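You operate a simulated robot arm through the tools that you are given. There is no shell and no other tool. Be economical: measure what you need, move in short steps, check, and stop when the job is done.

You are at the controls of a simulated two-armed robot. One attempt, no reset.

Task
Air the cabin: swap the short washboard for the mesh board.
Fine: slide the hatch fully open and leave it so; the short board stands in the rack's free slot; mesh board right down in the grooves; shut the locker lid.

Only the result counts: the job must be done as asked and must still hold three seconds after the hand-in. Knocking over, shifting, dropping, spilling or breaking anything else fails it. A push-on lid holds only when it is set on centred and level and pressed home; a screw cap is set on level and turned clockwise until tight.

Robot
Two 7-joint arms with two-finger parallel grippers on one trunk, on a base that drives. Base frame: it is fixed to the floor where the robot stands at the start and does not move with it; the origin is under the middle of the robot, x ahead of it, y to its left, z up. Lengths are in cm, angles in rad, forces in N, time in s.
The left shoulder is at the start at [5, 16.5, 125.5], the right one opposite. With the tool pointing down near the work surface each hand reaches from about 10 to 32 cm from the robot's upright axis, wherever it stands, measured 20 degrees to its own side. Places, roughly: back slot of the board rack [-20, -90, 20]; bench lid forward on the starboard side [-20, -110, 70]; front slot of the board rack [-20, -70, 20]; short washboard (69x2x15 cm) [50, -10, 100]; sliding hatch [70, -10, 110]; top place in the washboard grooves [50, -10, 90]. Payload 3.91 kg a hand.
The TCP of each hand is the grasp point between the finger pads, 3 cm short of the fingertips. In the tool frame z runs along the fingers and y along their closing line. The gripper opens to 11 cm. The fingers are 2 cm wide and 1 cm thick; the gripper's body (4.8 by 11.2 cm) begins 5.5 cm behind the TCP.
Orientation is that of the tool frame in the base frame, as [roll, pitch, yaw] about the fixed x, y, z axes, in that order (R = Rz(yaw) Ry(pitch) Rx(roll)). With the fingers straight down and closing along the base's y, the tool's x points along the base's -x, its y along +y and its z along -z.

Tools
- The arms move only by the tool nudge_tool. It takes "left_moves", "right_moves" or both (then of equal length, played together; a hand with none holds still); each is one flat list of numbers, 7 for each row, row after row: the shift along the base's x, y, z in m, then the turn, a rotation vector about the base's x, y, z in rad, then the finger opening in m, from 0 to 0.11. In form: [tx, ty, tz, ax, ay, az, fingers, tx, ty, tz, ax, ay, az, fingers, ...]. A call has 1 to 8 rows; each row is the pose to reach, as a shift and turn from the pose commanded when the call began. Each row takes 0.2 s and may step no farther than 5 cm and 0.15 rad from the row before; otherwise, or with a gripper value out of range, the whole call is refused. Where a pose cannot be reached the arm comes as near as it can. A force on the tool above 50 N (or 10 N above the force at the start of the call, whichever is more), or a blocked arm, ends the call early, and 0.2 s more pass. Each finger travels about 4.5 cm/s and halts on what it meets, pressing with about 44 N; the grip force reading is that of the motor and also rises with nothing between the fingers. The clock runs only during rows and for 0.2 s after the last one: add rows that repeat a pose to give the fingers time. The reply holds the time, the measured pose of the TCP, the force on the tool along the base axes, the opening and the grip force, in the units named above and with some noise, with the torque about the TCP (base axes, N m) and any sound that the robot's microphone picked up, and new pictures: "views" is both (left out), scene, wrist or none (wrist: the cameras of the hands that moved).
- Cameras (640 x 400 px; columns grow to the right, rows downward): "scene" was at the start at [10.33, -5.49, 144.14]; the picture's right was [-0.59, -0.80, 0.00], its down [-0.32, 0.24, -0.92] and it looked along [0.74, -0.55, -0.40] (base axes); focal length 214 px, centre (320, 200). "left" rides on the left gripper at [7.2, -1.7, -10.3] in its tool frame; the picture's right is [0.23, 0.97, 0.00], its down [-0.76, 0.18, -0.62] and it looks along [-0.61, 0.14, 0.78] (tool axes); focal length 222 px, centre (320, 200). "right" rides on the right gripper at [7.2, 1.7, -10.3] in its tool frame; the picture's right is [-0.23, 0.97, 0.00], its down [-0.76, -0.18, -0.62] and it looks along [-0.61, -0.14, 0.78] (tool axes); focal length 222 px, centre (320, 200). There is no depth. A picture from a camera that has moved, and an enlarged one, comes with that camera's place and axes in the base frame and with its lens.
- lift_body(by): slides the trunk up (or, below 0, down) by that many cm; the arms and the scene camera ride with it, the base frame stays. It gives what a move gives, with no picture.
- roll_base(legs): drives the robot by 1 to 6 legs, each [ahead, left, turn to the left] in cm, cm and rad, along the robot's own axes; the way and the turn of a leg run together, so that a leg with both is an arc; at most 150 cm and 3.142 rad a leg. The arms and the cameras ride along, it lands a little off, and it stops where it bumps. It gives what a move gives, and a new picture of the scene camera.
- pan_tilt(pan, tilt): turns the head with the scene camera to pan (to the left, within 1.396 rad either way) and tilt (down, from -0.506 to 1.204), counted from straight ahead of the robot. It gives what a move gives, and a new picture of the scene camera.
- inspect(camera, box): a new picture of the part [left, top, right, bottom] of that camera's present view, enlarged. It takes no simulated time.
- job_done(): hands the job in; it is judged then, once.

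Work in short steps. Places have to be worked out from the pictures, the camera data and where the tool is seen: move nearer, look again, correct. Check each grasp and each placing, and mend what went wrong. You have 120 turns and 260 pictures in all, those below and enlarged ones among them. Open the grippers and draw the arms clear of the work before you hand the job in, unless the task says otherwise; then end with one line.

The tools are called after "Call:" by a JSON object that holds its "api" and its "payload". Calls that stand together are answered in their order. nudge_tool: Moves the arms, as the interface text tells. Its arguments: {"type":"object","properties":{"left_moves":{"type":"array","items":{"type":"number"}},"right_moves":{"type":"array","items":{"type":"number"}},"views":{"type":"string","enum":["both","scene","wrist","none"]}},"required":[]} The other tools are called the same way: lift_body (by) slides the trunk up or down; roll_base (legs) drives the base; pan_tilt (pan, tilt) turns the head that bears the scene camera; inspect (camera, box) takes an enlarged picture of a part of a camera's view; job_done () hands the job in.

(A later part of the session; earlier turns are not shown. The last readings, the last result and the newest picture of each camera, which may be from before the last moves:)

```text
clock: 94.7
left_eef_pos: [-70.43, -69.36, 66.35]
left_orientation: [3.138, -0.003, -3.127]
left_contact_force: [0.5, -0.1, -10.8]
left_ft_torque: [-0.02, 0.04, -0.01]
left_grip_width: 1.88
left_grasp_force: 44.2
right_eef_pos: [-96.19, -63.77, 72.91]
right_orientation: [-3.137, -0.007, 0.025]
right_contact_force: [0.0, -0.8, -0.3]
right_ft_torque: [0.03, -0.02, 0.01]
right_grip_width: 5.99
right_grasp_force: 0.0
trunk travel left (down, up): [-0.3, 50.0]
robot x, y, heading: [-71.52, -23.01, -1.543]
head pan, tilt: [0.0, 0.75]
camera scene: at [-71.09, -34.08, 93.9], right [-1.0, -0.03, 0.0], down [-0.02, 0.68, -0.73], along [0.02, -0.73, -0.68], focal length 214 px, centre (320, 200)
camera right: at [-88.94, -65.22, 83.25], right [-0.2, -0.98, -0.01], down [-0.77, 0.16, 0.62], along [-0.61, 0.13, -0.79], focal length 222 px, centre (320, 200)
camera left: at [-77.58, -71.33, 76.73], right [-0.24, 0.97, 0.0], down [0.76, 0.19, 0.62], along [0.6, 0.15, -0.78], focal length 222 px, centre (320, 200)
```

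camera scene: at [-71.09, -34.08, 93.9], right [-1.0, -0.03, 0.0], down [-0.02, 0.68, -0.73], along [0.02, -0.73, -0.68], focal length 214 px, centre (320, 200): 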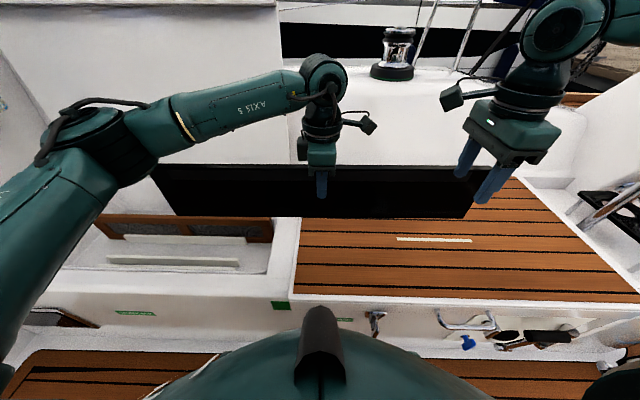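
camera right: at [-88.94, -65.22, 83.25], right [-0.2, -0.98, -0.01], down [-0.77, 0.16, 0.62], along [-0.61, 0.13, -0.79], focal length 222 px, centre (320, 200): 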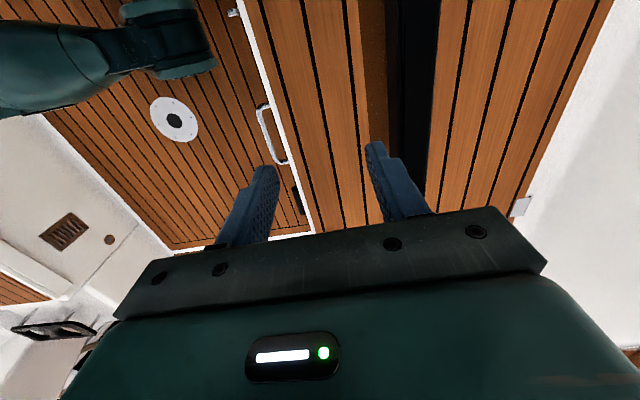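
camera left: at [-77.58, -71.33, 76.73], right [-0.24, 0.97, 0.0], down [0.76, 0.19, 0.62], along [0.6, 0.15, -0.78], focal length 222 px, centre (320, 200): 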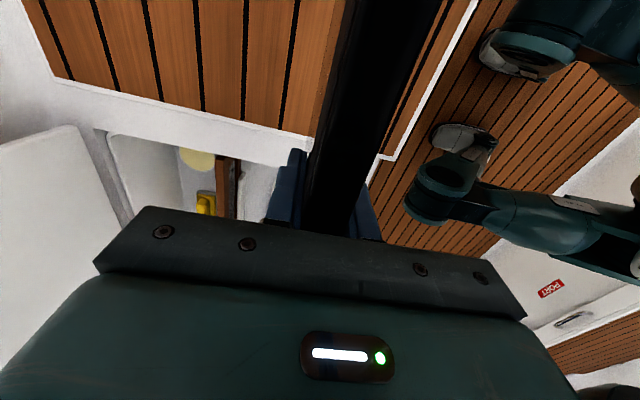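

The board hangs balanced on the left hand. Raise both, then back off, shift toward the locker, and turn the robot right 0.8 rad.

Call:
{"api": "nudge_tool", "payload": {"left_moves": [0, 0, 0.03, 0, 0, 0, 0, 0, 0, 0.06, 0, 0, 0, 0, 0, 0, 0.08, 0, 0, 0, 0, 0, 0, 0.08, 0, 0, 0, 0], "right_moves": [0.0, 0.03, 0.035, 0, 0, 0, 0.06, 0.0, 0.06, 0.07, 0, 0, 0, 0.06, 0, 0.09, 0.105, 0, 0, 0, 0.06, 0, 0.12, 0.14, 0, 0, 0, 0.06], "views": "none"}}

Call:
{"api": "roll_base", "payload": {"legs": [[-8, 0, 0], [0, 46, 0], [0, 0, -0.8]]}}

```text
clock: 95.7
left_eef_pos: [-70.28, -69.25, 74.32]
left_orientation: [3.14, 0.0, -3.125]
left_contact_force: [-0.8, -0.4, -10.3]
left_ft_torque: [-0.02, 0.04, -0.03]
left_grip_width: 1.89
left_grasp_force: 44.7
right_eef_pos: [-96.08, -51.45, 86.59]
right_orientation: [-3.137, -0.005, 0.026]
right_contact_force: [-0.1, 0.3, -0.8]
right_ft_torque: [0.0, 0.01, 0.01]
right_grip_width: 5.98
right_grasp_force: 0.0
trunk travel left (down, up): [-0.3, 50.0]
robot x, y, heading: [-71.49, -22.98, -1.541]
head pan, tilt: [0.0, 0.75]
```

```text
clock: 103.0
left_eef_pos: [-57.29, -47.16, 74.18]
left_orientation: [3.139, -0.002, 2.373]
left_contact_force: [0.2, 0.9, -9.7]
left_ft_torque: [0.05, 0.04, 0.02]
left_grip_width: 1.88
left_grasp_force: 43.6
right_eef_pos: [-63.0, -16.13, 86.62]
right_orientation: [-3.137, -0.005, -0.761]
right_contact_force: [-0.9, -0.2, -0.5]
right_ft_torque: [0.02, 0.01, 0.0]
right_grip_width: 5.98
right_grasp_force: 0.0
trunk travel left (down, up): [-0.3, 50.0]
robot x, y, heading: [-25.53, -13.23, -2.33]
head pan, tilt: [0.0, 0.75]
camera scene: at [-33.06, -21.64, 93.91], right [-0.73, 0.69, 0.0], down [0.47, 0.5, -0.73], along [-0.5, -0.53, -0.68], focal length 214 px, centre (320, 200)
```

scene: 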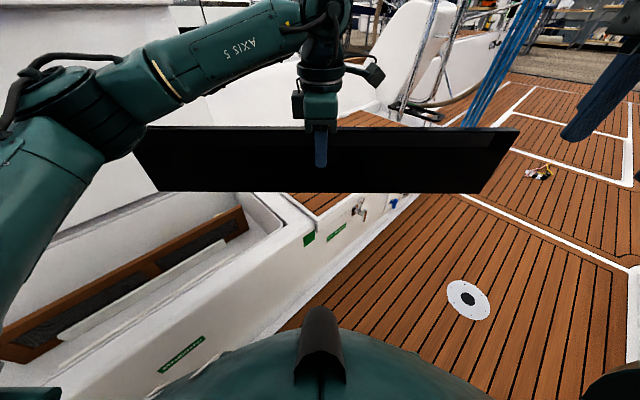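

Swing the hand to the left while counter-rotating the board to lie along x again.

Call:
{"api": "nudge_tool", "payload": {"left_moves": [0.045, -0.015, 0, 0, 0, 0.1, 0, 0.09, -0.03, 0, 0, 0, 0.2, 0, 0.135, -0.045, 0, 0, 0, 0.3, 0, 0.18, -0.06, 0, 0, 0, 0.4, 0, 0.225, -0.075, 0, 0, 0, 0.5, 0, 0.27, -0.09, 0, 0, 0, 0.6, 0, 0.315, -0.105, 0, 0, 0, 0.7, 0, 0.36, -0.12, 0, 0, 0, 0.768, 0], "views": "scene"}}

Call:
{"api": "pan_tilt", "payload": {"pan": 0.8, "tilt": 0.85}}

```text
clock: 104.8
left_eef_pos: [-21.22, -59.18, 74.12]
left_orientation: [3.138, -0.003, 3.141]
left_contact_force: [-0.2, -0.4, -9.4]
left_ft_torque: [-0.01, -0.03, -0.01]
left_grip_width: 1.86
left_grasp_force: 43.9
right_eef_pos: [-63.04, -16.12, 86.65]
right_orientation: [-3.138, -0.005, -0.76]
right_contact_force: [-0.4, 0.2, -0.3]
right_ft_torque: [0.01, 0.0, -0.02]
right_grip_width: 6.03
right_grasp_force: 0.1
trunk travel left (down, up): [-0.3, 50.0]
robot x, y, heading: [-25.48, -13.49, -2.326]
head pan, tilt: [0.0, 0.75]
camera scene: at [-33.03, -21.65, 93.91], right [-0.73, 0.69, 0.0], down [0.47, 0.5, -0.73], along [-0.5, -0.53, -0.68], focal length 214 px, centre (320, 200)
```

scene: 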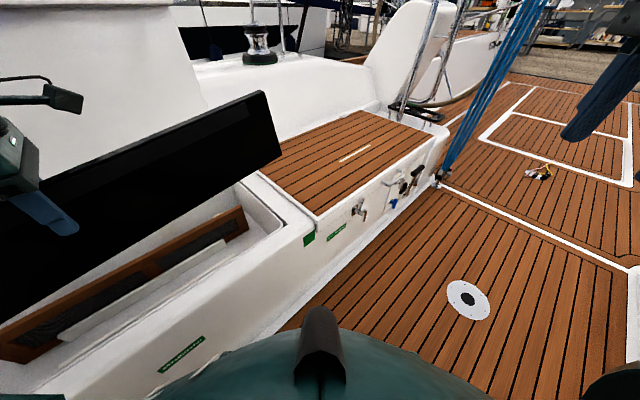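

```text
clock: 106.0
left_eef_pos: [-21.43, -59.07, 74.29]
left_orientation: [3.14, -0.002, 3.14]
left_contact_force: [0.3, -0.1, -9.2]
left_ft_torque: [-0.01, -0.02, 0.03]
left_grip_width: 1.92
left_grasp_force: 44.3
right_eef_pos: [-62.91, -16.32, 86.6]
right_orientation: [-3.139, -0.006, -0.762]
right_contact_force: [-0.3, 0.2, 0.8]
right_ft_torque: [0.0, -0.02, -0.01]
right_grip_width: 5.98
right_grasp_force: 0.1
trunk travel left (down, up): [-0.3, 50.0]
robot x, y, heading: [-24.94, -13.65, -2.329]
head pan, tilt: [0.799, 0.85]
camera scene: at [-27.01, -23.44, 93.11], right [-1.0, -0.04, 0.0], down [-0.03, 0.75, -0.66], along [0.03, -0.66, -0.75], focal length 214 px, centre (320, 200)
```

scene: 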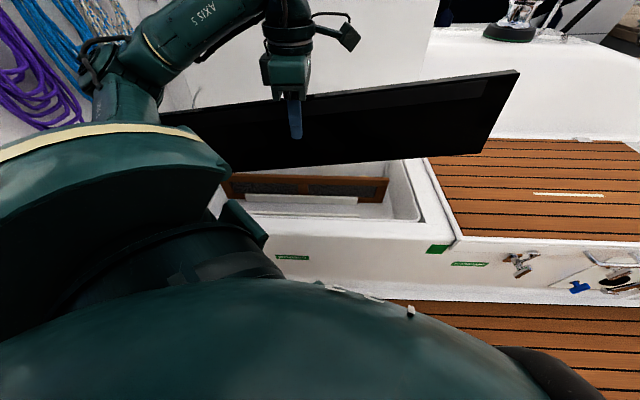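

The board seems tilted in this view; check via the wrist camera and a zoom.

Call:
{"api": "inspect", "payload": {"camera": "left", "box": [0, 0, 640, 400]}}

Call:
{"api": "inspect", "payload": {"camera": "scene", "box": [150, 50, 550, 250]}}

```text
1.00 times, centred on (320, 200) of left (not enlarged: the box is as wide or as high as the picture)
camera zoom: at [-28.58, -60.88, 84.74], right [-0.23, 0.97, 0.0], down [0.76, 0.18, 0.62], along [0.61, 0.14, -0.78], focal length 222 px, centre (320, 200)
```

zoom: 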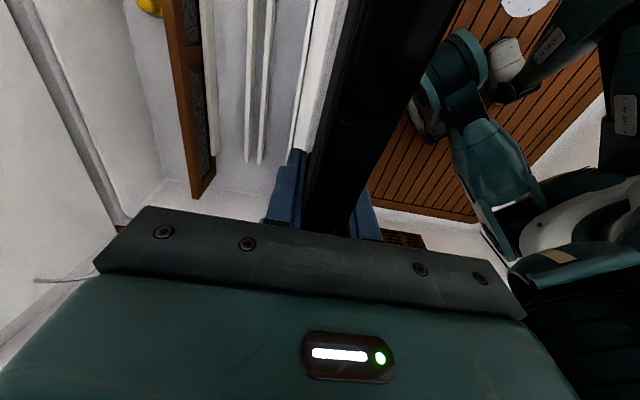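

```text
1.60 times, centred on (350, 150) of scene
camera zoom: at [-27.01, -23.44, 93.11], right [-1.0, -0.04, 0.0], down [-0.03, 0.75, -0.66], along [0.03, -0.66, -0.75], focal length 343 px, centre (272, 280)
```

zoom: 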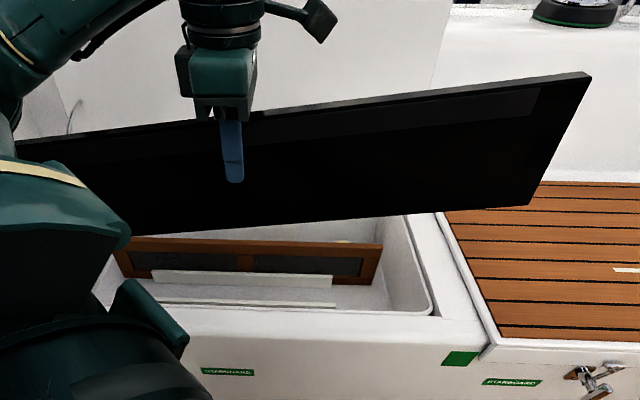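

The board has rolled ~0.12 rad in the pads (aft end high). Level it by tilting the tool, then drive closer to the bench.

Call:
{"api": "nudge_tool", "payload": {"left_moves": [0, 0, 0, 0, -0.06, 0, 0, 0, 0, 0, 0, -0.12, 0, 0], "views": "none"}}

Call:
{"api": "roll_base", "payload": {"legs": [[8.2, 7.8, 0]]}}

Call:
{"api": "inspect", "payload": {"camera": "scene", "box": [150, 50, 550, 250]}}

```text
clock: 106.6
left_eef_pos: [-21.33, -59.11, 74.36]
left_orientation: [3.136, 0.119, 3.141]
left_contact_force: [0.9, -0.8, -10.1]
left_ft_torque: [0.03, 0.19, -0.15]
left_grip_width: 1.87
left_grasp_force: 43.9
right_eef_pos: [-62.94, -16.19, 86.61]
right_orientation: [-3.137, -0.006, -0.761]
right_contact_force: [-0.2, 0.6, -0.2]
right_ft_torque: [-0.02, -0.01, 0.0]
right_grip_width: 6.0
right_grasp_force: 0.0
trunk travel left (down, up): [-0.3, 50.0]
robot x, y, heading: [-25.12, -13.43, -2.324]
head pan, tilt: [0.799, 0.85]
```

```text
clock: 107.9
left_eef_pos: [-21.26, -70.43, 74.33]
left_orientation: [3.139, 0.116, 3.141]
left_contact_force: [-0.9, -1.1, -12.2]
left_ft_torque: [-0.01, 0.53, -0.21]
left_grip_width: 1.89
left_grasp_force: 43.8
right_eef_pos: [-62.92, -27.69, 86.7]
right_orientation: [-3.138, -0.004, -0.76]
right_contact_force: [0.6, 0.5, 0.0]
right_ft_torque: [0.01, 0.04, -0.01]
right_grip_width: 6.02
right_grasp_force: 0.0
trunk travel left (down, up): [-0.3, 50.0]
robot x, y, heading: [-25.3, -24.84, -2.327]
head pan, tilt: [0.799, 0.85]
camera scene: at [-26.94, -34.84, 93.11], right [-1.0, -0.04, 0.0], down [-0.03, 0.75, -0.66], along [0.03, -0.66, -0.75], focal length 214 px, centre (320, 200)
```

scene: 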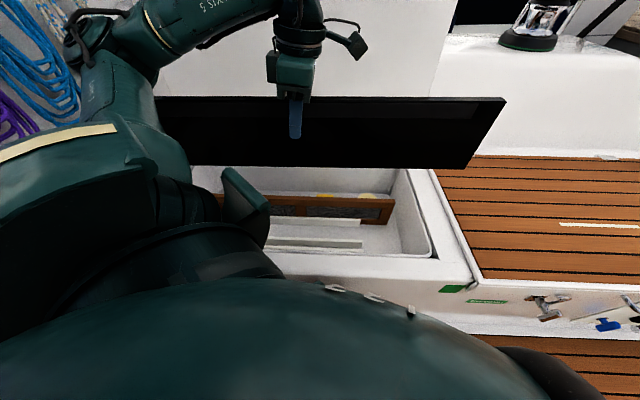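

```text
1.60 times, centred on (350, 150) of scene
camera zoom: at [-26.94, -34.84, 93.11], right [-1.0, -0.04, 0.0], down [-0.03, 0.75, -0.66], along [0.03, -0.66, -0.75], focal length 343 px, centre (272, 280)
```

zoom: 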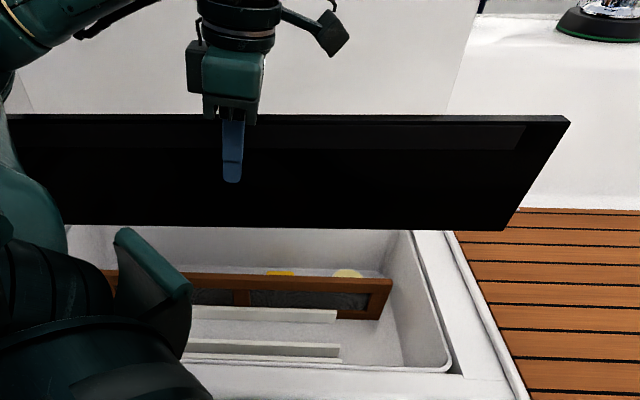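

Board is level now. Its centre appears ~3.7 cm too far aft; shift x +3.7, y to -72.75 and lower to just above the rim, then check end clearances.

Call:
{"api": "nudge_tool", "payload": {"left_moves": [0.02, -0.012, 0, 0, 0, 0, 0, 0.037, -0.023, 0, 0, 0, 0, 0, 0.037, -0.023, -0.04, 0, 0, 0, 0, 0.037, -0.023, -0.08, 0, 0, 0, 0, 0.037, -0.023, -0.12, 0, 0, 0, 0, 0.037, -0.023, -0.15, 0, 0, 0, 0, 0.037, -0.023, -0.15, 0, 0, 0, 0]}}

Call:
{"api": "inspect", "payload": {"camera": "scene", "box": [150, 100, 550, 300]}}

```text
clock: 109.5
left_eef_pos: [-17.64, -73.08, 59.37]
left_orientation: [3.139, 0.118, -3.14]
left_contact_force: [-0.1, -0.2, -10.6]
left_ft_torque: [-0.01, 0.07, 0.0]
left_grip_width: 1.88
left_grasp_force: 44.7
right_eef_pos: [-62.87, -27.68, 86.6]
right_orientation: [-3.137, -0.006, -0.762]
right_contact_force: [-0.3, 0.2, 0.0]
right_ft_torque: [-0.02, 0.03, -0.01]
right_grip_width: 6.01
right_grasp_force: 0.1
trunk travel left (down, up): [-0.3, 50.0]
robot x, y, heading: [-25.47, -24.99, -2.329]
head pan, tilt: [0.799, 0.85]
camera scene: at [-26.93, -34.85, 93.11], right [-1.0, -0.04, 0.0], down [-0.03, 0.75, -0.66], along [0.03, -0.66, -0.75], focal length 214 px, centre (320, 200)
camera left: at [-25.98, -74.86, 68.88], right [-0.23, 0.97, -0.02], down [0.68, 0.18, 0.71], along [0.69, 0.14, -0.71], focal length 222 px, centre (320, 200)
```

scene: 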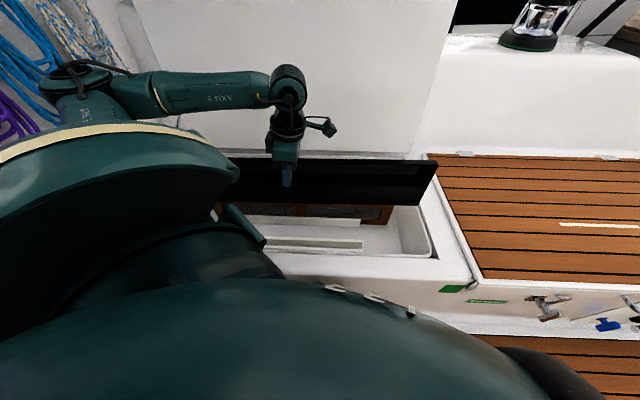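
left: 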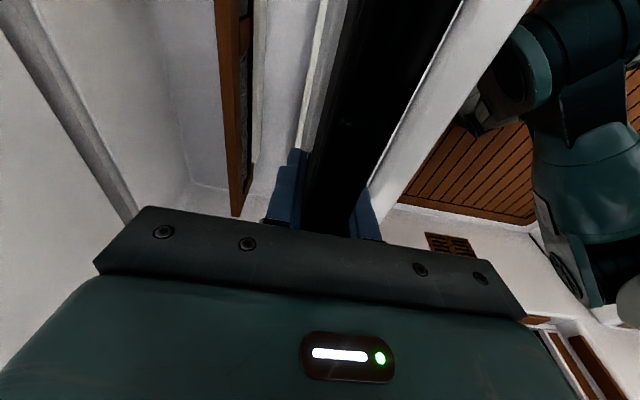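

```text
1.60 times, centred on (350, 200) of scene
camera zoom: at [-26.93, -34.85, 93.11], right [-1.0, -0.04, 0.0], down [-0.03, 0.75, -0.66], along [0.03, -0.66, -0.75], focal length 343 px, centre (272, 200)
```

zoom: 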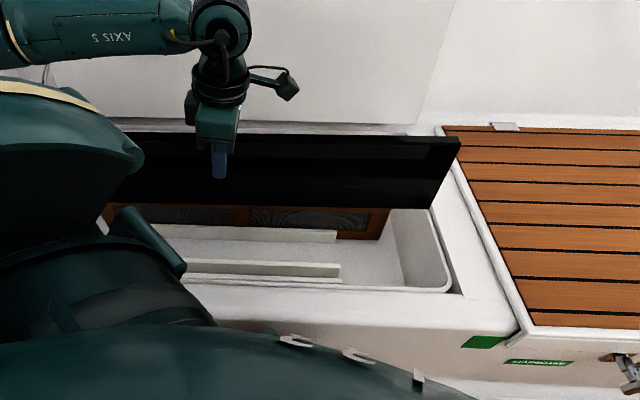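

End clearance looks about 2 cm each side. Shift y +0.3 and descend to just above the rails.

Call:
{"api": "nudge_tool", "payload": {"left_moves": [0, 0.003, -0.04, 0, 0, 0, 0, 0, 0.003, -0.08, 0, 0, 0, 0, 0, 0.003, -0.12, 0, 0, 0, 0, 0, 0.003, -0.16, 0, 0, 0, 0, 0, 0.003, -0.19, 0, 0, 0, 0, 0, 0.003, -0.19, 0, 0, 0, 0]}}

Call:
{"api": "inspect", "payload": {"camera": "scene", "box": [200, 130, 480, 300]}}

Call:
{"api": "inspect", "payload": {"camera": "left", "box": [220, 0, 460, 240]}}

```text
clock: 110.9
left_eef_pos: [-17.53, -72.5, 40.01]
left_orientation: [3.139, 0.117, 3.14]
left_contact_force: [0.6, 0.2, -9.7]
left_ft_torque: [0.01, 0.04, 0.0]
left_grip_width: 1.91
left_grasp_force: 43.7
right_eef_pos: [-62.84, -27.64, 86.68]
right_orientation: [-3.138, -0.005, -0.761]
right_contact_force: [0.7, -0.2, 0.4]
right_ft_torque: [-0.01, 0.03, 0.02]
right_grip_width: 6.0
right_grasp_force: 0.0
trunk travel left (down, up): [-0.3, 50.0]
robot x, y, heading: [-25.55, -24.77, -2.329]
head pan, tilt: [0.799, 0.85]
camera scene: at [-26.93, -34.85, 93.11], right [-1.0, -0.04, 0.0], down [-0.03, 0.75, -0.66], along [0.03, -0.66, -0.75], focal length 214 px, centre (320, 200)
camera left: at [-25.87, -74.15, 49.53], right [-0.23, 0.97, -0.02], down [0.68, 0.18, 0.71], along [0.69, 0.14, -0.71], focal length 222 px, centre (320, 200)
```

scene: 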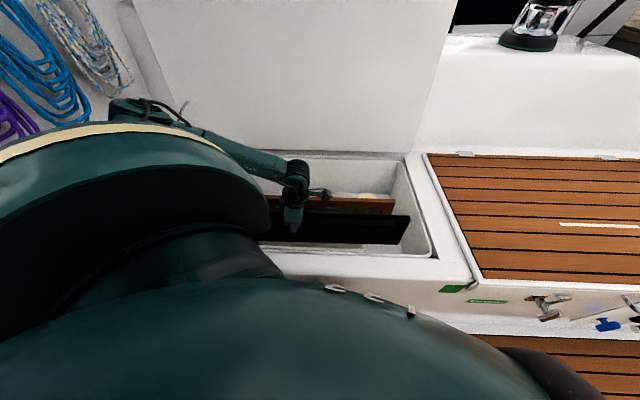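
left: 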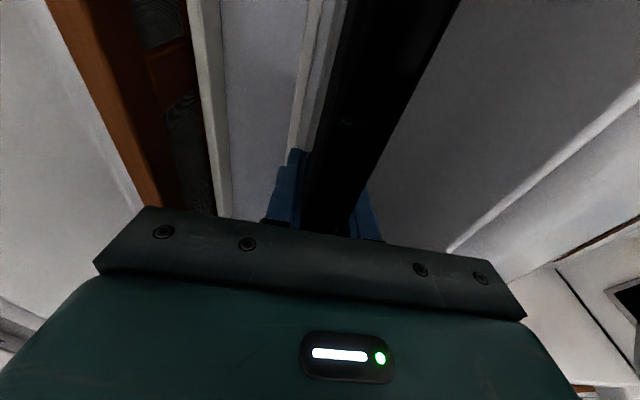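

```text
2.29 times, centred on (340, 215) of scene
camera zoom: at [-26.93, -34.85, 93.11], right [-1.0, -0.04, 0.0], down [-0.03, 0.75, -0.66], along [0.03, -0.66, -0.75], focal length 490 px, centre (274, 166)
```

zoom: 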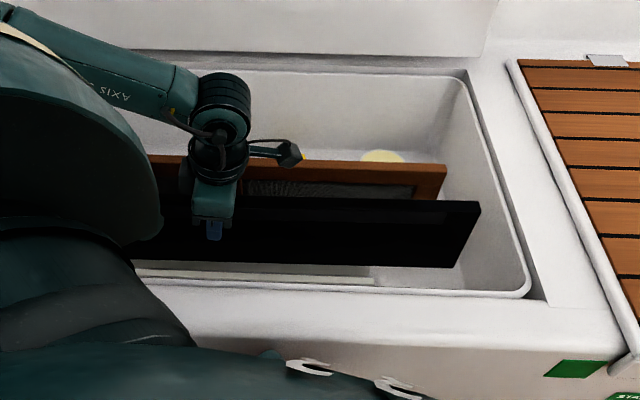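

```text
1.67 times, centred on (340, 120) of left
camera zoom: at [-25.87, -74.15, 49.53], right [-0.23, 0.97, -0.02], down [0.68, 0.18, 0.71], along [0.69, 0.14, -0.71], focal length 370 px, centre (287, 333)
```

zoom: 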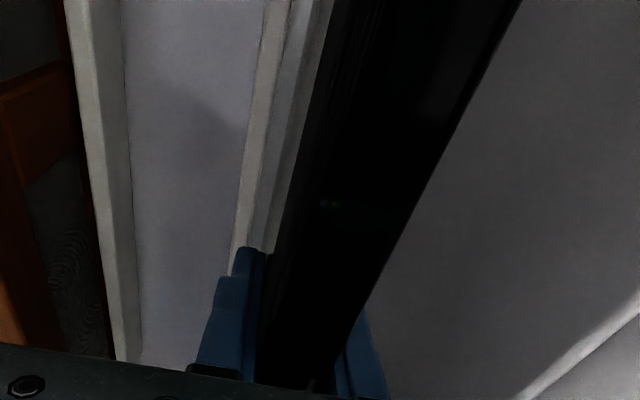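

I estimate the slot from y≈-71.8 to -74.5; shift -0.5 to y≈-73.0 and lower gently, watching where it lands (rail top would be TCP≈36.5, floor ≈31).

Call:
{"api": "nudge_tool", "payload": {"left_moves": [0, -0.005, -0.01, 0, 0, 0, 0, 0, -0.005, -0.02, 0, 0, 0, 0, 0, -0.005, -0.03, 0, 0, 0, 0, 0, -0.005, -0.04, 0, 0, 0, 0, 0, -0.005, -0.05, 0, 0, 0, 0, 0, -0.005, -0.06, 0, 0, 0, 0]}}

Call:
{"api": "inspect", "payload": {"camera": "scene", "box": [200, 130, 480, 300]}}

```text
clock: 112.3
left_eef_pos: [-17.42, -72.94, 34.24]
left_orientation: [3.136, 0.117, 3.141]
left_contact_force: [-1.2, -0.3, -9.8]
left_ft_torque: [-0.03, 0.04, 0.03]
left_grip_width: 1.88
left_grasp_force: 43.9
right_eef_pos: [-62.96, -27.57, 86.43]
right_orientation: [-3.138, -0.006, -0.76]
right_contact_force: [-0.3, 0.5, 0.0]
right_ft_torque: [0.0, -0.02, 0.02]
right_grip_width: 6.01
right_grasp_force: 0.1
trunk travel left (down, up): [-0.3, 50.0]
robot x, y, heading: [-25.32, -24.86, -2.324]
head pan, tilt: [0.799, 0.85]
camera scene: at [-26.93, -34.84, 93.11], right [-1.0, -0.04, 0.0], down [-0.03, 0.75, -0.66], along [0.03, -0.66, -0.75], focal length 214 px, centre (320, 200)
camera left: at [-25.83, -74.68, 43.72], right [-0.23, 0.97, -0.02], down [0.68, 0.18, 0.71], along [0.69, 0.14, -0.71], focal length 222 px, centre (320, 200)
```

scene: 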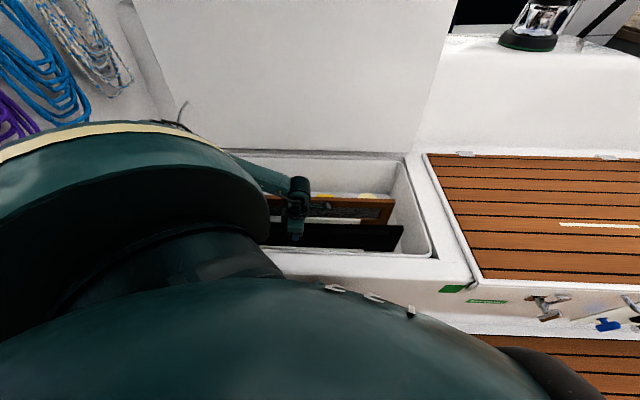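
left: 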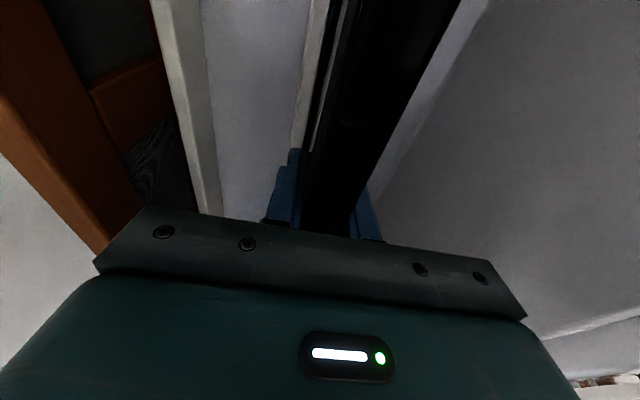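

```text
2.29 times, centred on (340, 215) of scene
camera zoom: at [-26.93, -34.84, 93.11], right [-1.0, -0.04, 0.0], down [-0.03, 0.75, -0.66], along [0.03, -0.66, -0.75], focal length 490 px, centre (274, 166)
```

zoom: 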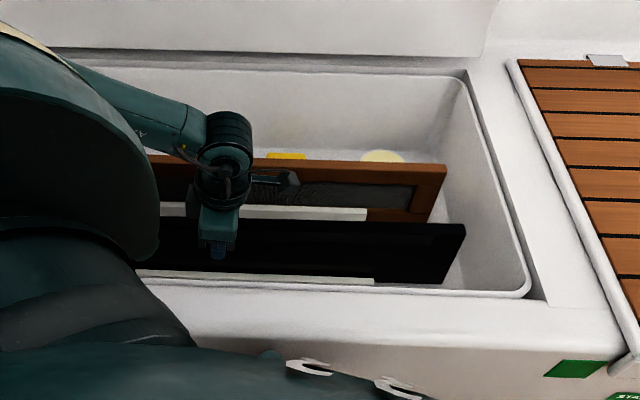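

No contact yet and the rail now overlaps the board's lower edge, so it's in the slot. Continue gently to the floor.

Call:
{"api": "nudge_tool", "payload": {"left_moves": [0, 0, -0.01, 0, 0, 0, 0, 0, 0, -0.018, 0, 0, 0, 0, 0, 0, -0.026, 0, 0, 0, 0, 0, 0, -0.034, 0, 0, 0, 0, 0, 0, -0.042, 0, 0, 0, 0, 0, 0, -0.05, 0, 0, 0, 0]}}

Call:
{"api": "inspect", "payload": {"camera": "scene", "box": [200, 130, 480, 300]}}

```text
clock: 113.5
left_eef_pos: [-17.63, -73.19, 30.73]
left_orientation: [-3.141, 0.113, -3.14]
left_contact_force: [5.6, 6.4, 30.2]
left_ft_torque: [0.84, 0.14, -0.14]
left_grip_width: 1.87
left_grasp_force: 43.8
right_eef_pos: [-62.99, -27.46, 86.68]
right_orientation: [-3.141, -0.006, -0.759]
right_contact_force: [-0.2, 0.0, 0.6]
right_ft_torque: [-0.03, -0.01, 0.0]
right_grip_width: 5.99
right_grasp_force: 0.1
trunk travel left (down, up): [-0.3, 50.0]
robot x, y, heading: [-25.19, -24.65, -2.327]
head pan, tilt: [0.799, 0.85]
stopped in row 5 (left hand): the force on the tool passed its limit at 68 N (the readings are from after the stop); the commanded pose is now the measured one
camera scene: at [-26.94, -34.64, 93.12], right [-1.0, -0.04, 0.0], down [-0.03, 0.75, -0.66], along [0.03, -0.66, -0.75], focal length 214 px, centre (320, 200)
camera left: at [-26.05, -74.85, 40.34], right [-0.23, 0.97, -0.03], down [0.69, 0.18, 0.71], along [0.69, 0.14, -0.71], focal length 222 px, centre (320, 200)
```

scene: 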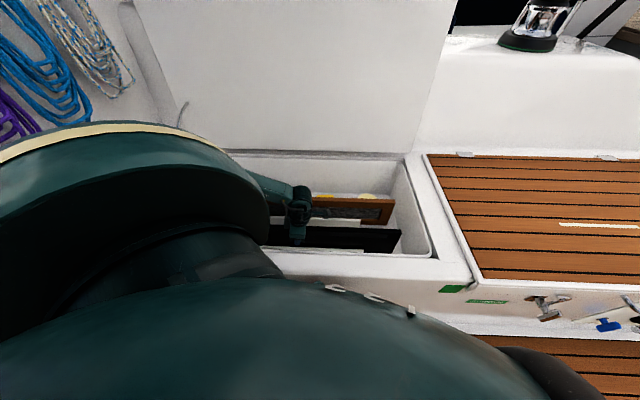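
left: 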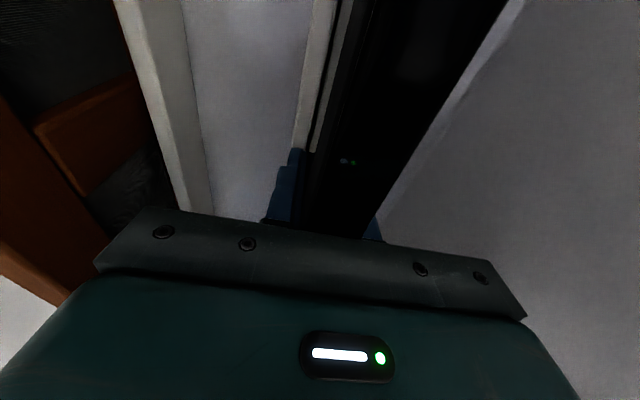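

```text
2.29 times, centred on (340, 215) of scene
camera zoom: at [-26.94, -34.64, 93.12], right [-1.0, -0.04, 0.0], down [-0.03, 0.75, -0.66], along [0.03, -0.66, -0.75], focal length 490 px, centre (274, 166)
```

zoom: 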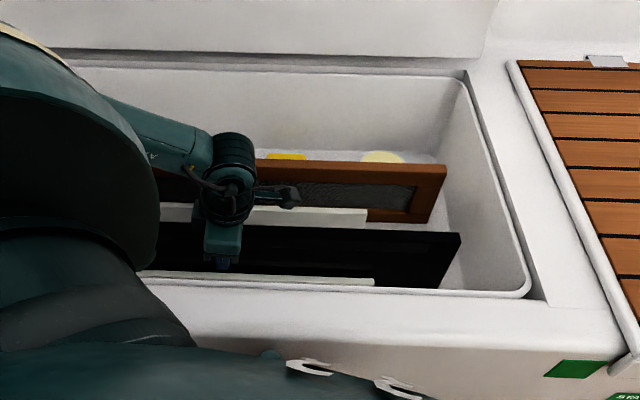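

Board is on the slot floor between the rails. Release, and raise the hand straight up.

Call:
{"api": "nudge_tool", "payload": {"left_moves": [0, 0, 0.003, 0, 0, 0, 0, 0, 0, 0.003, 0, 0, 0, 0.03, 0, 0, 0.003, 0, 0, 0, 0.045, 0, 0, 0.003, 0, 0, 0, 0.045, 0, 0, 0.04, 0, 0.03, 0, 0.045, 0, 0, 0.08, 0, 0.06, 0, 0.045, 0, 0, 0.12, 0, 0.09, 0, 0.05, 0, 0, 0.16, 0, 0.117, 0, 0.06]}}

Call:
{"api": "inspect", "payload": {"camera": "scene", "box": [200, 130, 480, 300]}}

```text
clock: 115.3
left_eef_pos: [-17.34, -73.36, 46.62]
left_orientation: [3.141, -0.004, 3.141]
left_contact_force: [-0.3, -0.7, -0.7]
left_ft_torque: [-0.03, 0.01, 0.0]
left_grip_width: 6.0
left_grasp_force: 0.0
right_eef_pos: [-62.99, -27.59, 86.52]
right_orientation: [-3.137, -0.004, -0.76]
right_contact_force: [-0.4, 0.0, -1.0]
right_ft_torque: [0.03, 0.02, -0.01]
right_grip_width: 6.01
right_grasp_force: 0.1
trunk travel left (down, up): [-0.3, 50.0]
robot x, y, heading: [-25.37, -25.03, -2.327]
head pan, tilt: [0.799, 0.85]
camera scene: at [-26.93, -34.8, 93.11], right [-1.0, -0.04, 0.0], down [-0.03, 0.75, -0.66], along [0.03, -0.66, -0.75], focal length 214 px, centre (320, 200)
camera left: at [-24.6, -75.1, 57.06], right [-0.23, 0.97, 0.0], down [0.76, 0.18, 0.62], along [0.6, 0.14, -0.78], focal length 222 px, centre (320, 200)
```

scene: 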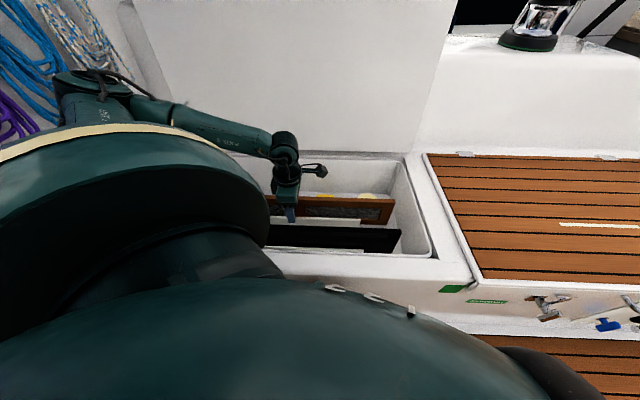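
left: 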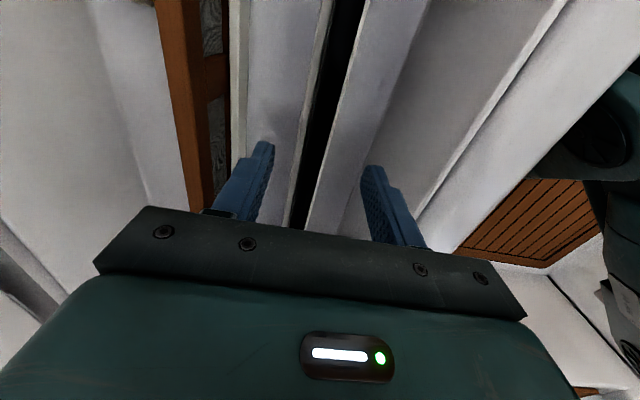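

```text
2.29 times, centred on (340, 215) of scene
camera zoom: at [-26.93, -34.8, 93.11], right [-1.0, -0.04, 0.0], down [-0.03, 0.75, -0.66], along [0.03, -0.66, -0.75], focal length 490 px, centre (274, 166)
```

zoom: 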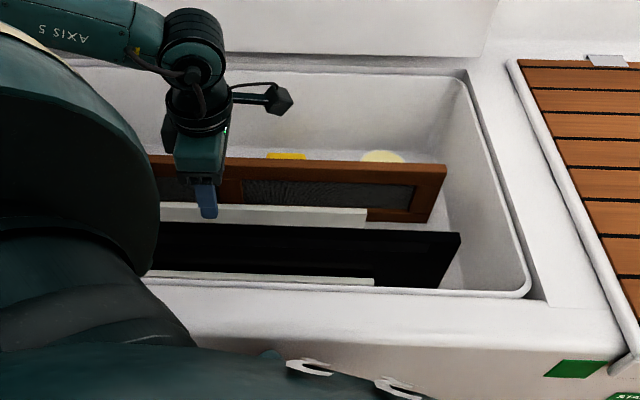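

Short board stands properly in the front slot. Now over to the mesh board: its top is at y≈-86.5, z≈35, centre x≈-17.8.

Call:
{"api": "nudge_tool", "payload": {"left_moves": [0, -0.03, 0.03, 0, 0, 0, 0.06, -0.004, -0.07, 0.04, 0, 0, 0, 0.06, -0.004, -0.11, 0.04, 0, 0, 0, 0.06, -0.004, -0.132, 0.04, 0, 0, 0, 0.06, -0.004, -0.132, 0.04, 0, 0, 0, 0.06]}}

Call:
{"api": "inspect", "payload": {"camera": "scene", "box": [200, 130, 480, 300]}}

```text
clock: 116.5
left_eef_pos: [-18.0, -86.4, 50.51]
left_orientation: [3.141, -0.003, -3.14]
left_contact_force: [0.0, -0.3, 0.2]
left_ft_torque: [0.01, 0.01, 0.02]
left_grip_width: 5.99
left_grasp_force: 0.0
right_eef_pos: [-62.94, -27.74, 86.68]
right_orientation: [-3.137, -0.005, -0.76]
right_contact_force: [-0.6, 0.8, 0.1]
right_ft_torque: [0.0, 0.01, 0.01]
right_grip_width: 6.01
right_grasp_force: 0.2
trunk travel left (down, up): [-0.3, 50.0]
robot x, y, heading: [-25.13, -24.95, -2.323]
head pan, tilt: [0.799, 0.85]
camera scene: at [-26.93, -34.79, 93.12], right [-1.0, -0.04, 0.0], down [-0.03, 0.75, -0.66], along [0.03, -0.66, -0.75], focal length 214 px, centre (320, 200)
camera left: at [-25.14, -88.11, 60.98], right [-0.23, 0.97, 0.0], down [0.76, 0.18, 0.62], along [0.6, 0.14, -0.78], focal length 222 px, centre (320, 200)
```

scene: 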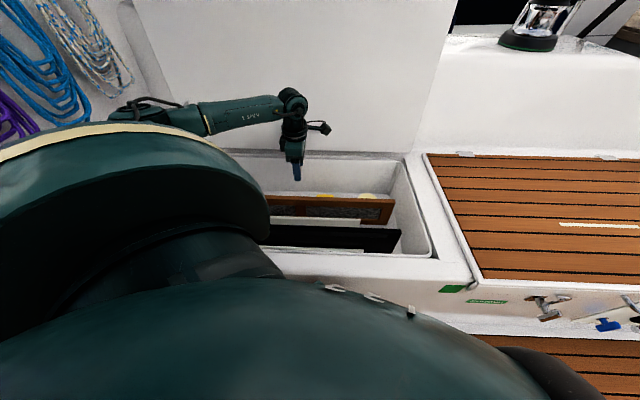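
left: 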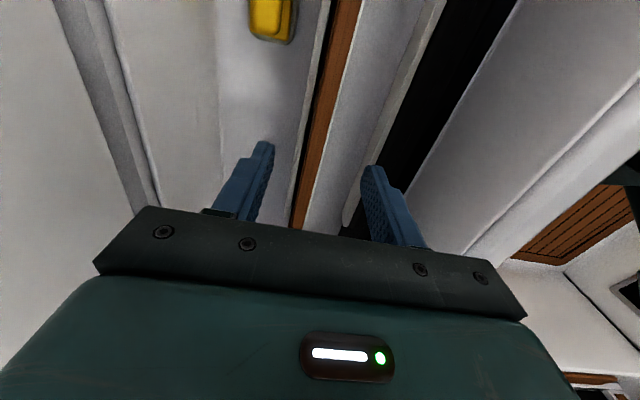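

```text
2.29 times, centred on (340, 215) of scene
camera zoom: at [-26.93, -34.79, 93.12], right [-1.0, -0.04, 0.0], down [-0.03, 0.75, -0.66], along [0.03, -0.66, -0.75], focal length 490 px, centre (274, 166)
```

zoom: 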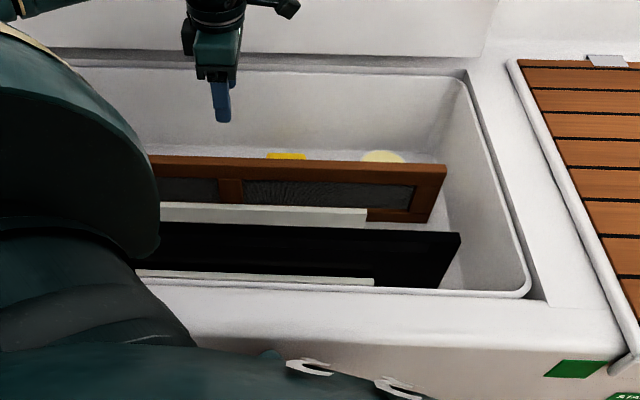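

Fingers will straddle it; correct y by +0.4 and lower to TCP z≈33, then close.

Call:
{"api": "nudge_tool", "payload": {"left_moves": [0, 0.004, -0.04, 0, 0, 0, 0.06, 0, 0.004, -0.08, 0, 0, 0, 0.06, 0, 0.004, -0.12, 0, 0, 0, 0.06, 0, 0.004, -0.15, 0, 0, 0, 0.06, 0, 0.004, -0.175, 0, 0, 0, 0.06, 0, 0.004, -0.175, 0, 0, 0, 0.06]}}

Call:
{"api": "inspect", "payload": {"camera": "scene", "box": [200, 130, 480, 300]}}

```text
clock: 117.9
left_eef_pos: [-18.17, -85.66, 33.15]
left_orientation: [-3.141, -0.002, -3.142]
left_contact_force: [0.3, 0.3, 0.4]
left_ft_torque: [0.01, -0.01, 0.02]
left_grip_width: 6.02
left_grasp_force: 0.0
right_eef_pos: [-62.91, -27.61, 86.68]
right_orientation: [-3.138, -0.005, -0.761]
right_contact_force: [0.3, -0.4, 0.4]
right_ft_torque: [0.0, 0.02, -0.03]
right_grip_width: 6.0
right_grasp_force: 0.0
trunk travel left (down, up): [-0.3, 50.0]
robot x, y, heading: [-25.55, -24.68, -2.325]
head pan, tilt: [0.799, 0.85]
camera scene: at [-26.93, -34.79, 93.12], right [-1.0, -0.04, 0.0], down [-0.03, 0.75, -0.66], along [0.03, -0.66, -0.75], focal length 214 px, centre (320, 200)
camera left: at [-25.3, -87.43, 43.66], right [-0.23, 0.97, 0.0], down [0.76, 0.18, 0.62], along [0.6, 0.14, -0.78], focal length 222 px, centre (320, 200)
```

scene: 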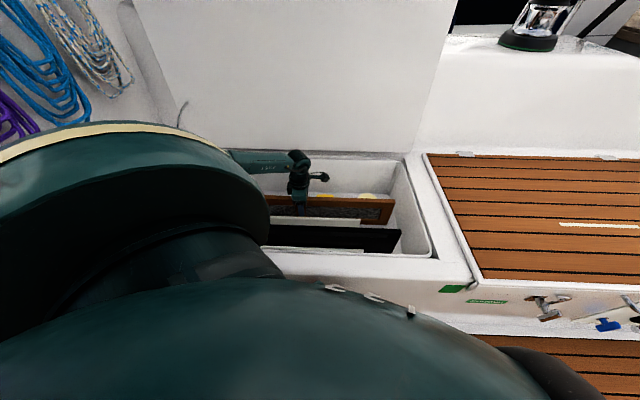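
left: 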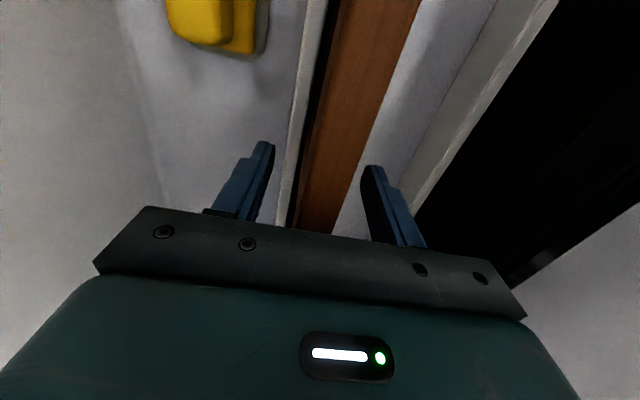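

```text
2.29 times, centred on (340, 215) of scene
camera zoom: at [-26.93, -34.79, 93.12], right [-1.0, -0.04, 0.0], down [-0.03, 0.75, -0.66], along [0.03, -0.66, -0.75], focal length 490 px, centre (274, 166)
```

zoom: 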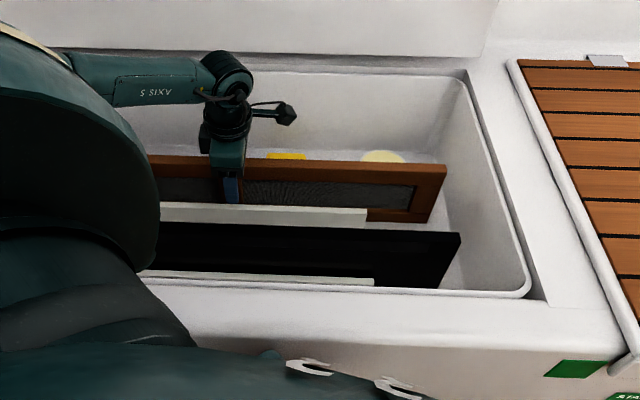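

The front finger is right on the centre stile, board between. Close and lift a little.

Call:
{"api": "nudge_tool", "payload": {"left_moves": [0, 0, 0, 0, 0, 0, 0.03, 0, 0, 0, 0, 0, 0, 0.0, 0, 0, 0, 0, 0, 0, 0.0, 0, 0, 0, 0, 0, 0, 0.0, 0, 0, 0, 0, 0, 0, 0.0, 0, 0, 0.015, 0, 0, 0, 0.0, 0, 0, 0.03, 0, 0, 0, 0.0, 0, 0, 0.045, 0, 0, 0, 0.0]}}

Call:
{"api": "inspect", "payload": {"camera": "scene", "box": [200, 130, 480, 300]}}

```text
clock: 119.7
left_eef_pos: [-18.12, -85.75, 37.59]
left_orientation: [3.141, -0.004, 3.138]
left_contact_force: [0.0, 0.5, -5.2]
left_ft_torque: [0.0, 0.06, -0.01]
left_grip_width: 1.88
left_grasp_force: 44.3
right_eef_pos: [-62.87, -27.69, 86.56]
right_orientation: [-3.138, -0.006, -0.759]
right_contact_force: [0.7, 0.6, 0.9]
right_ft_torque: [0.01, 0.01, 0.0]
right_grip_width: 5.99
right_grasp_force: 0.0
trunk travel left (down, up): [-0.3, 50.0]
robot x, y, heading: [-25.19, -24.6, -2.324]
head pan, tilt: [0.799, 0.85]
camera scene: at [-26.93, -34.83, 93.11], right [-1.0, -0.04, 0.0], down [-0.03, 0.75, -0.66], along [0.03, -0.66, -0.75], focal length 214 px, centre (320, 200)
camera left: at [-25.28, -87.6, 48.06], right [-0.23, 0.97, 0.0], down [0.76, 0.18, 0.62], along [0.6, 0.14, -0.78], focal length 222 px, centre (320, 200)
```

scene: 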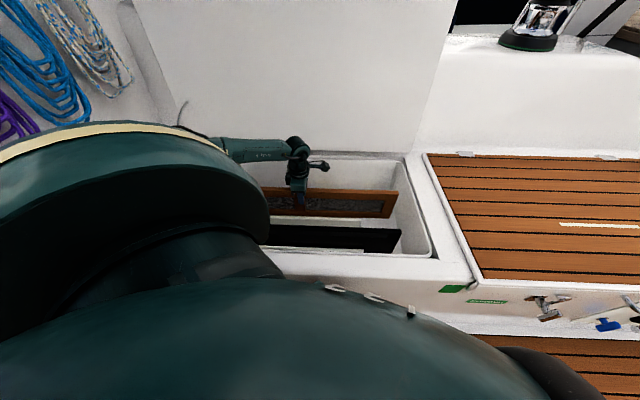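
left: 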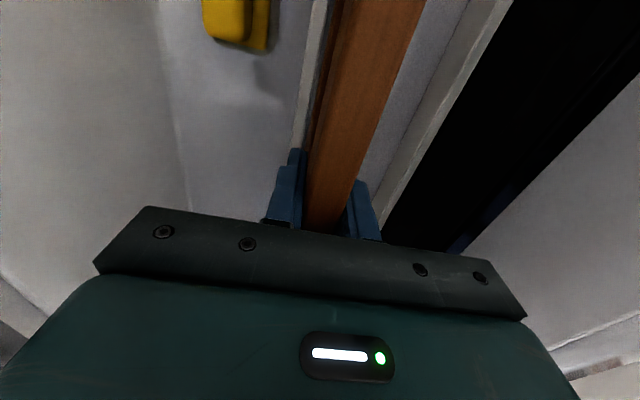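

```text
2.29 times, centred on (340, 215) of scene
camera zoom: at [-26.93, -34.83, 93.11], right [-1.0, -0.04, 0.0], down [-0.03, 0.75, -0.66], along [0.03, -0.66, -0.75], focal length 490 px, centre (274, 166)
```

zoom: 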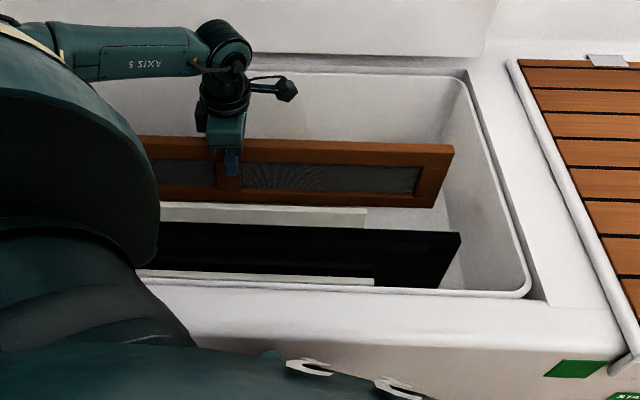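

Light (5 N) and level. Lift out, shifting x +1 to centre in the opening.

Call:
{"api": "nudge_tool", "payload": {"left_moves": [0.005, 0.005, 0.03, 0, 0, 0, 0, 0.01, 0.01, 0.07, 0, 0, 0, 0, 0.01, 0.015, 0.11, 0, 0, 0, 0, 0.01, 0.02, 0.15, 0, 0, 0, 0, 0.01, 0.025, 0.19, 0, 0, 0, 0, 0.01, 0.03, 0.23, 0, 0, 0, 0, 0.01, 0.05, 0.27, 0, 0, 0, 0, 0.01, 0.07, 0.31, 0, 0, 0, 0], "views": "none"}}

Call:
{"api": "roll_base", "payload": {"legs": [[-9, -8.5, 0]]}}

```text
clock: 121.5
left_eef_pos: [-17.04, -79.01, 68.69]
left_orientation: [3.14, -0.002, -3.142]
left_contact_force: [0.1, -1.2, -6.4]
left_ft_torque: [0.03, 0.02, -0.02]
left_grip_width: 1.89
left_grasp_force: 43.9
right_eef_pos: [-62.87, -27.7, 86.71]
right_orientation: [-3.138, -0.007, -0.758]
right_contact_force: [1.5, 0.4, -0.4]
right_ft_torque: [0.01, -0.02, 0.0]
right_grip_width: 6.01
right_grasp_force: 0.1
trunk travel left (down, up): [-0.3, 50.0]
robot x, y, heading: [-25.34, -24.95, -2.325]
head pan, tilt: [0.799, 0.85]
```

```text
clock: 122.9
left_eef_pos: [-16.99, -66.75, 68.64]
left_orientation: [-3.141, -0.003, 3.141]
left_contact_force: [0.6, 0.3, -5.9]
left_ft_torque: [0.02, 0.03, 0.02]
left_grip_width: 1.87
left_grasp_force: 43.2
right_eef_pos: [-62.81, -15.52, 86.41]
right_orientation: [-3.137, -0.005, -0.76]
right_contact_force: [-0.4, -0.3, -0.3]
right_ft_torque: [-0.01, 0.01, 0.02]
right_grip_width: 5.99
right_grasp_force: 0.1
trunk travel left (down, up): [-0.3, 50.0]
robot x, y, heading: [-24.93, -12.55, -2.327]
head pan, tilt: [0.799, 0.85]
camera scene: at [-26.89, -22.63, 93.11], right [-1.0, -0.04, 0.0], down [-0.03, 0.75, -0.66], along [0.03, -0.66, -0.75], focal length 214 px, centre (320, 200)
```

scene: 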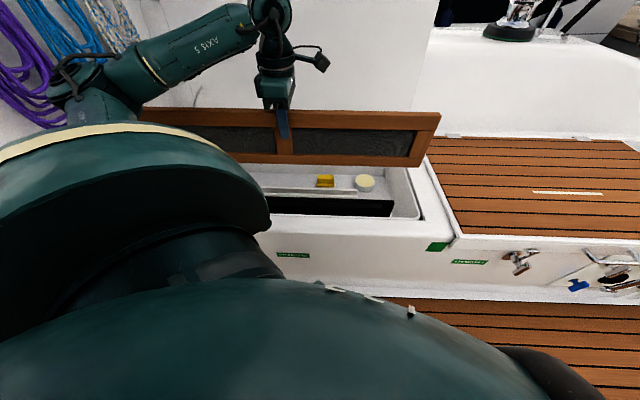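

Mesh board is out and level. Swing it back to the robot's front (reverse of before), then raise the trunk.

Call:
{"api": "nudge_tool", "payload": {"left_moves": [-0.035, 0.012, 0, 0, 0, -0.096, 0, -0.08, 0.027, 0, 0, 0, -0.192, 0, -0.125, 0.042, 0, 0, 0, -0.288, 0, -0.17, 0.057, 0, 0, 0, -0.384, 0, -0.215, 0.072, 0, 0, 0, -0.48, 0, -0.26, 0.087, 0, 0, 0, -0.576, 0, -0.305, 0.102, 0, 0, 0, -0.672, 0, -0.34, 0.115, 0, 0, 0, -0.768, 0], "views": "none"}}

Call:
{"api": "lift_body", "payload": {"by": 25}}

Call:
{"api": "lift_body", "payload": {"by": 25}}

Call:
{"api": "pan_tilt", "payload": {"pan": 0.0, "tilt": 0.75}}

```text
clock: 124.7
left_eef_pos: [-51.27, -55.59, 68.68]
left_orientation: [3.14, -0.004, 2.372]
left_contact_force: [0.3, -0.6, -6.2]
left_ft_torque: [0.03, 0.04, 0.01]
left_grip_width: 1.89
left_grasp_force: 44.1
right_eef_pos: [-62.76, -15.44, 86.61]
right_orientation: [-3.137, -0.005, -0.761]
right_contact_force: [-0.1, -0.4, 0.1]
right_ft_torque: [0.0, 0.01, -0.02]
right_grip_width: 5.99
right_grasp_force: 0.0
trunk travel left (down, up): [-0.3, 50.0]
robot x, y, heading: [-25.14, -12.54, -2.329]
head pan, tilt: [0.799, 0.85]
```

```text
clock: 127.3
left_eef_pos: [-51.31, -55.65, 93.7]
left_orientation: [3.14, -0.001, 2.374]
left_contact_force: [0.0, 0.5, -5.6]
left_ft_torque: [0.02, 0.01, -0.04]
left_grip_width: 1.87
left_grasp_force: 43.9
right_eef_pos: [-62.97, -15.34, 111.59]
right_orientation: [-3.138, -0.005, -0.761]
right_contact_force: [0.3, 0.6, 0.0]
right_ft_torque: [-0.03, -0.02, -0.02]
right_grip_width: 6.01
right_grasp_force: 0.0
trunk travel left (down, up): [-25.3, 25.0]
robot x, y, heading: [-25.39, -12.81, -2.327]
head pan, tilt: [0.799, 0.85]
```

```text
clock: 129.9
left_eef_pos: [-51.16, -55.69, 118.71]
left_orientation: [3.141, -0.004, 2.372]
left_contact_force: [0.8, -0.4, -5.1]
left_ft_torque: [0.05, 0.03, -0.03]
left_grip_width: 1.9
left_grasp_force: 44.1
right_eef_pos: [-63.03, -15.43, 136.67]
right_orientation: [-3.138, -0.005, -0.76]
right_contact_force: [0.7, 0.5, 0.9]
right_ft_torque: [0.0, -0.02, 0.01]
right_grip_width: 6.02
right_grasp_force: 0.0
trunk travel left (down, up): [-50.3, 0.0]
robot x, y, heading: [-25.47, -12.86, -2.328]
head pan, tilt: [0.799, 0.85]
```

```text
clock: 131.0
left_eef_pos: [-51.26, -55.72, 118.66]
left_orientation: [3.141, -0.003, 2.373]
left_contact_force: [-0.3, 0.3, -6.5]
left_ft_torque: [0.01, 0.04, 0.03]
left_grip_width: 1.89
left_grasp_force: 44.3
right_eef_pos: [-62.9, -15.44, 136.5]
right_orientation: [-3.139, -0.005, -0.759]
right_contact_force: [-0.3, 0.5, -0.4]
right_ft_torque: [-0.02, 0.01, 0.0]
right_grip_width: 6.0
right_grasp_force: 0.1
trunk travel left (down, up): [-50.3, 0.0]
robot x, y, heading: [-25.31, -12.37, -2.327]
head pan, tilt: [0.0, 0.75]
camera scene: at [-32.94, -20.86, 143.91], right [-0.73, 0.69, 0.0], down [0.47, 0.5, -0.73], along [-0.5, -0.53, -0.68], focal length 214 px, centre (320, 200)
```

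scene: 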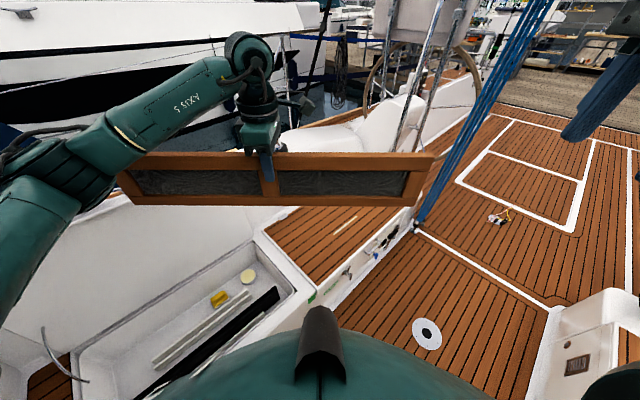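

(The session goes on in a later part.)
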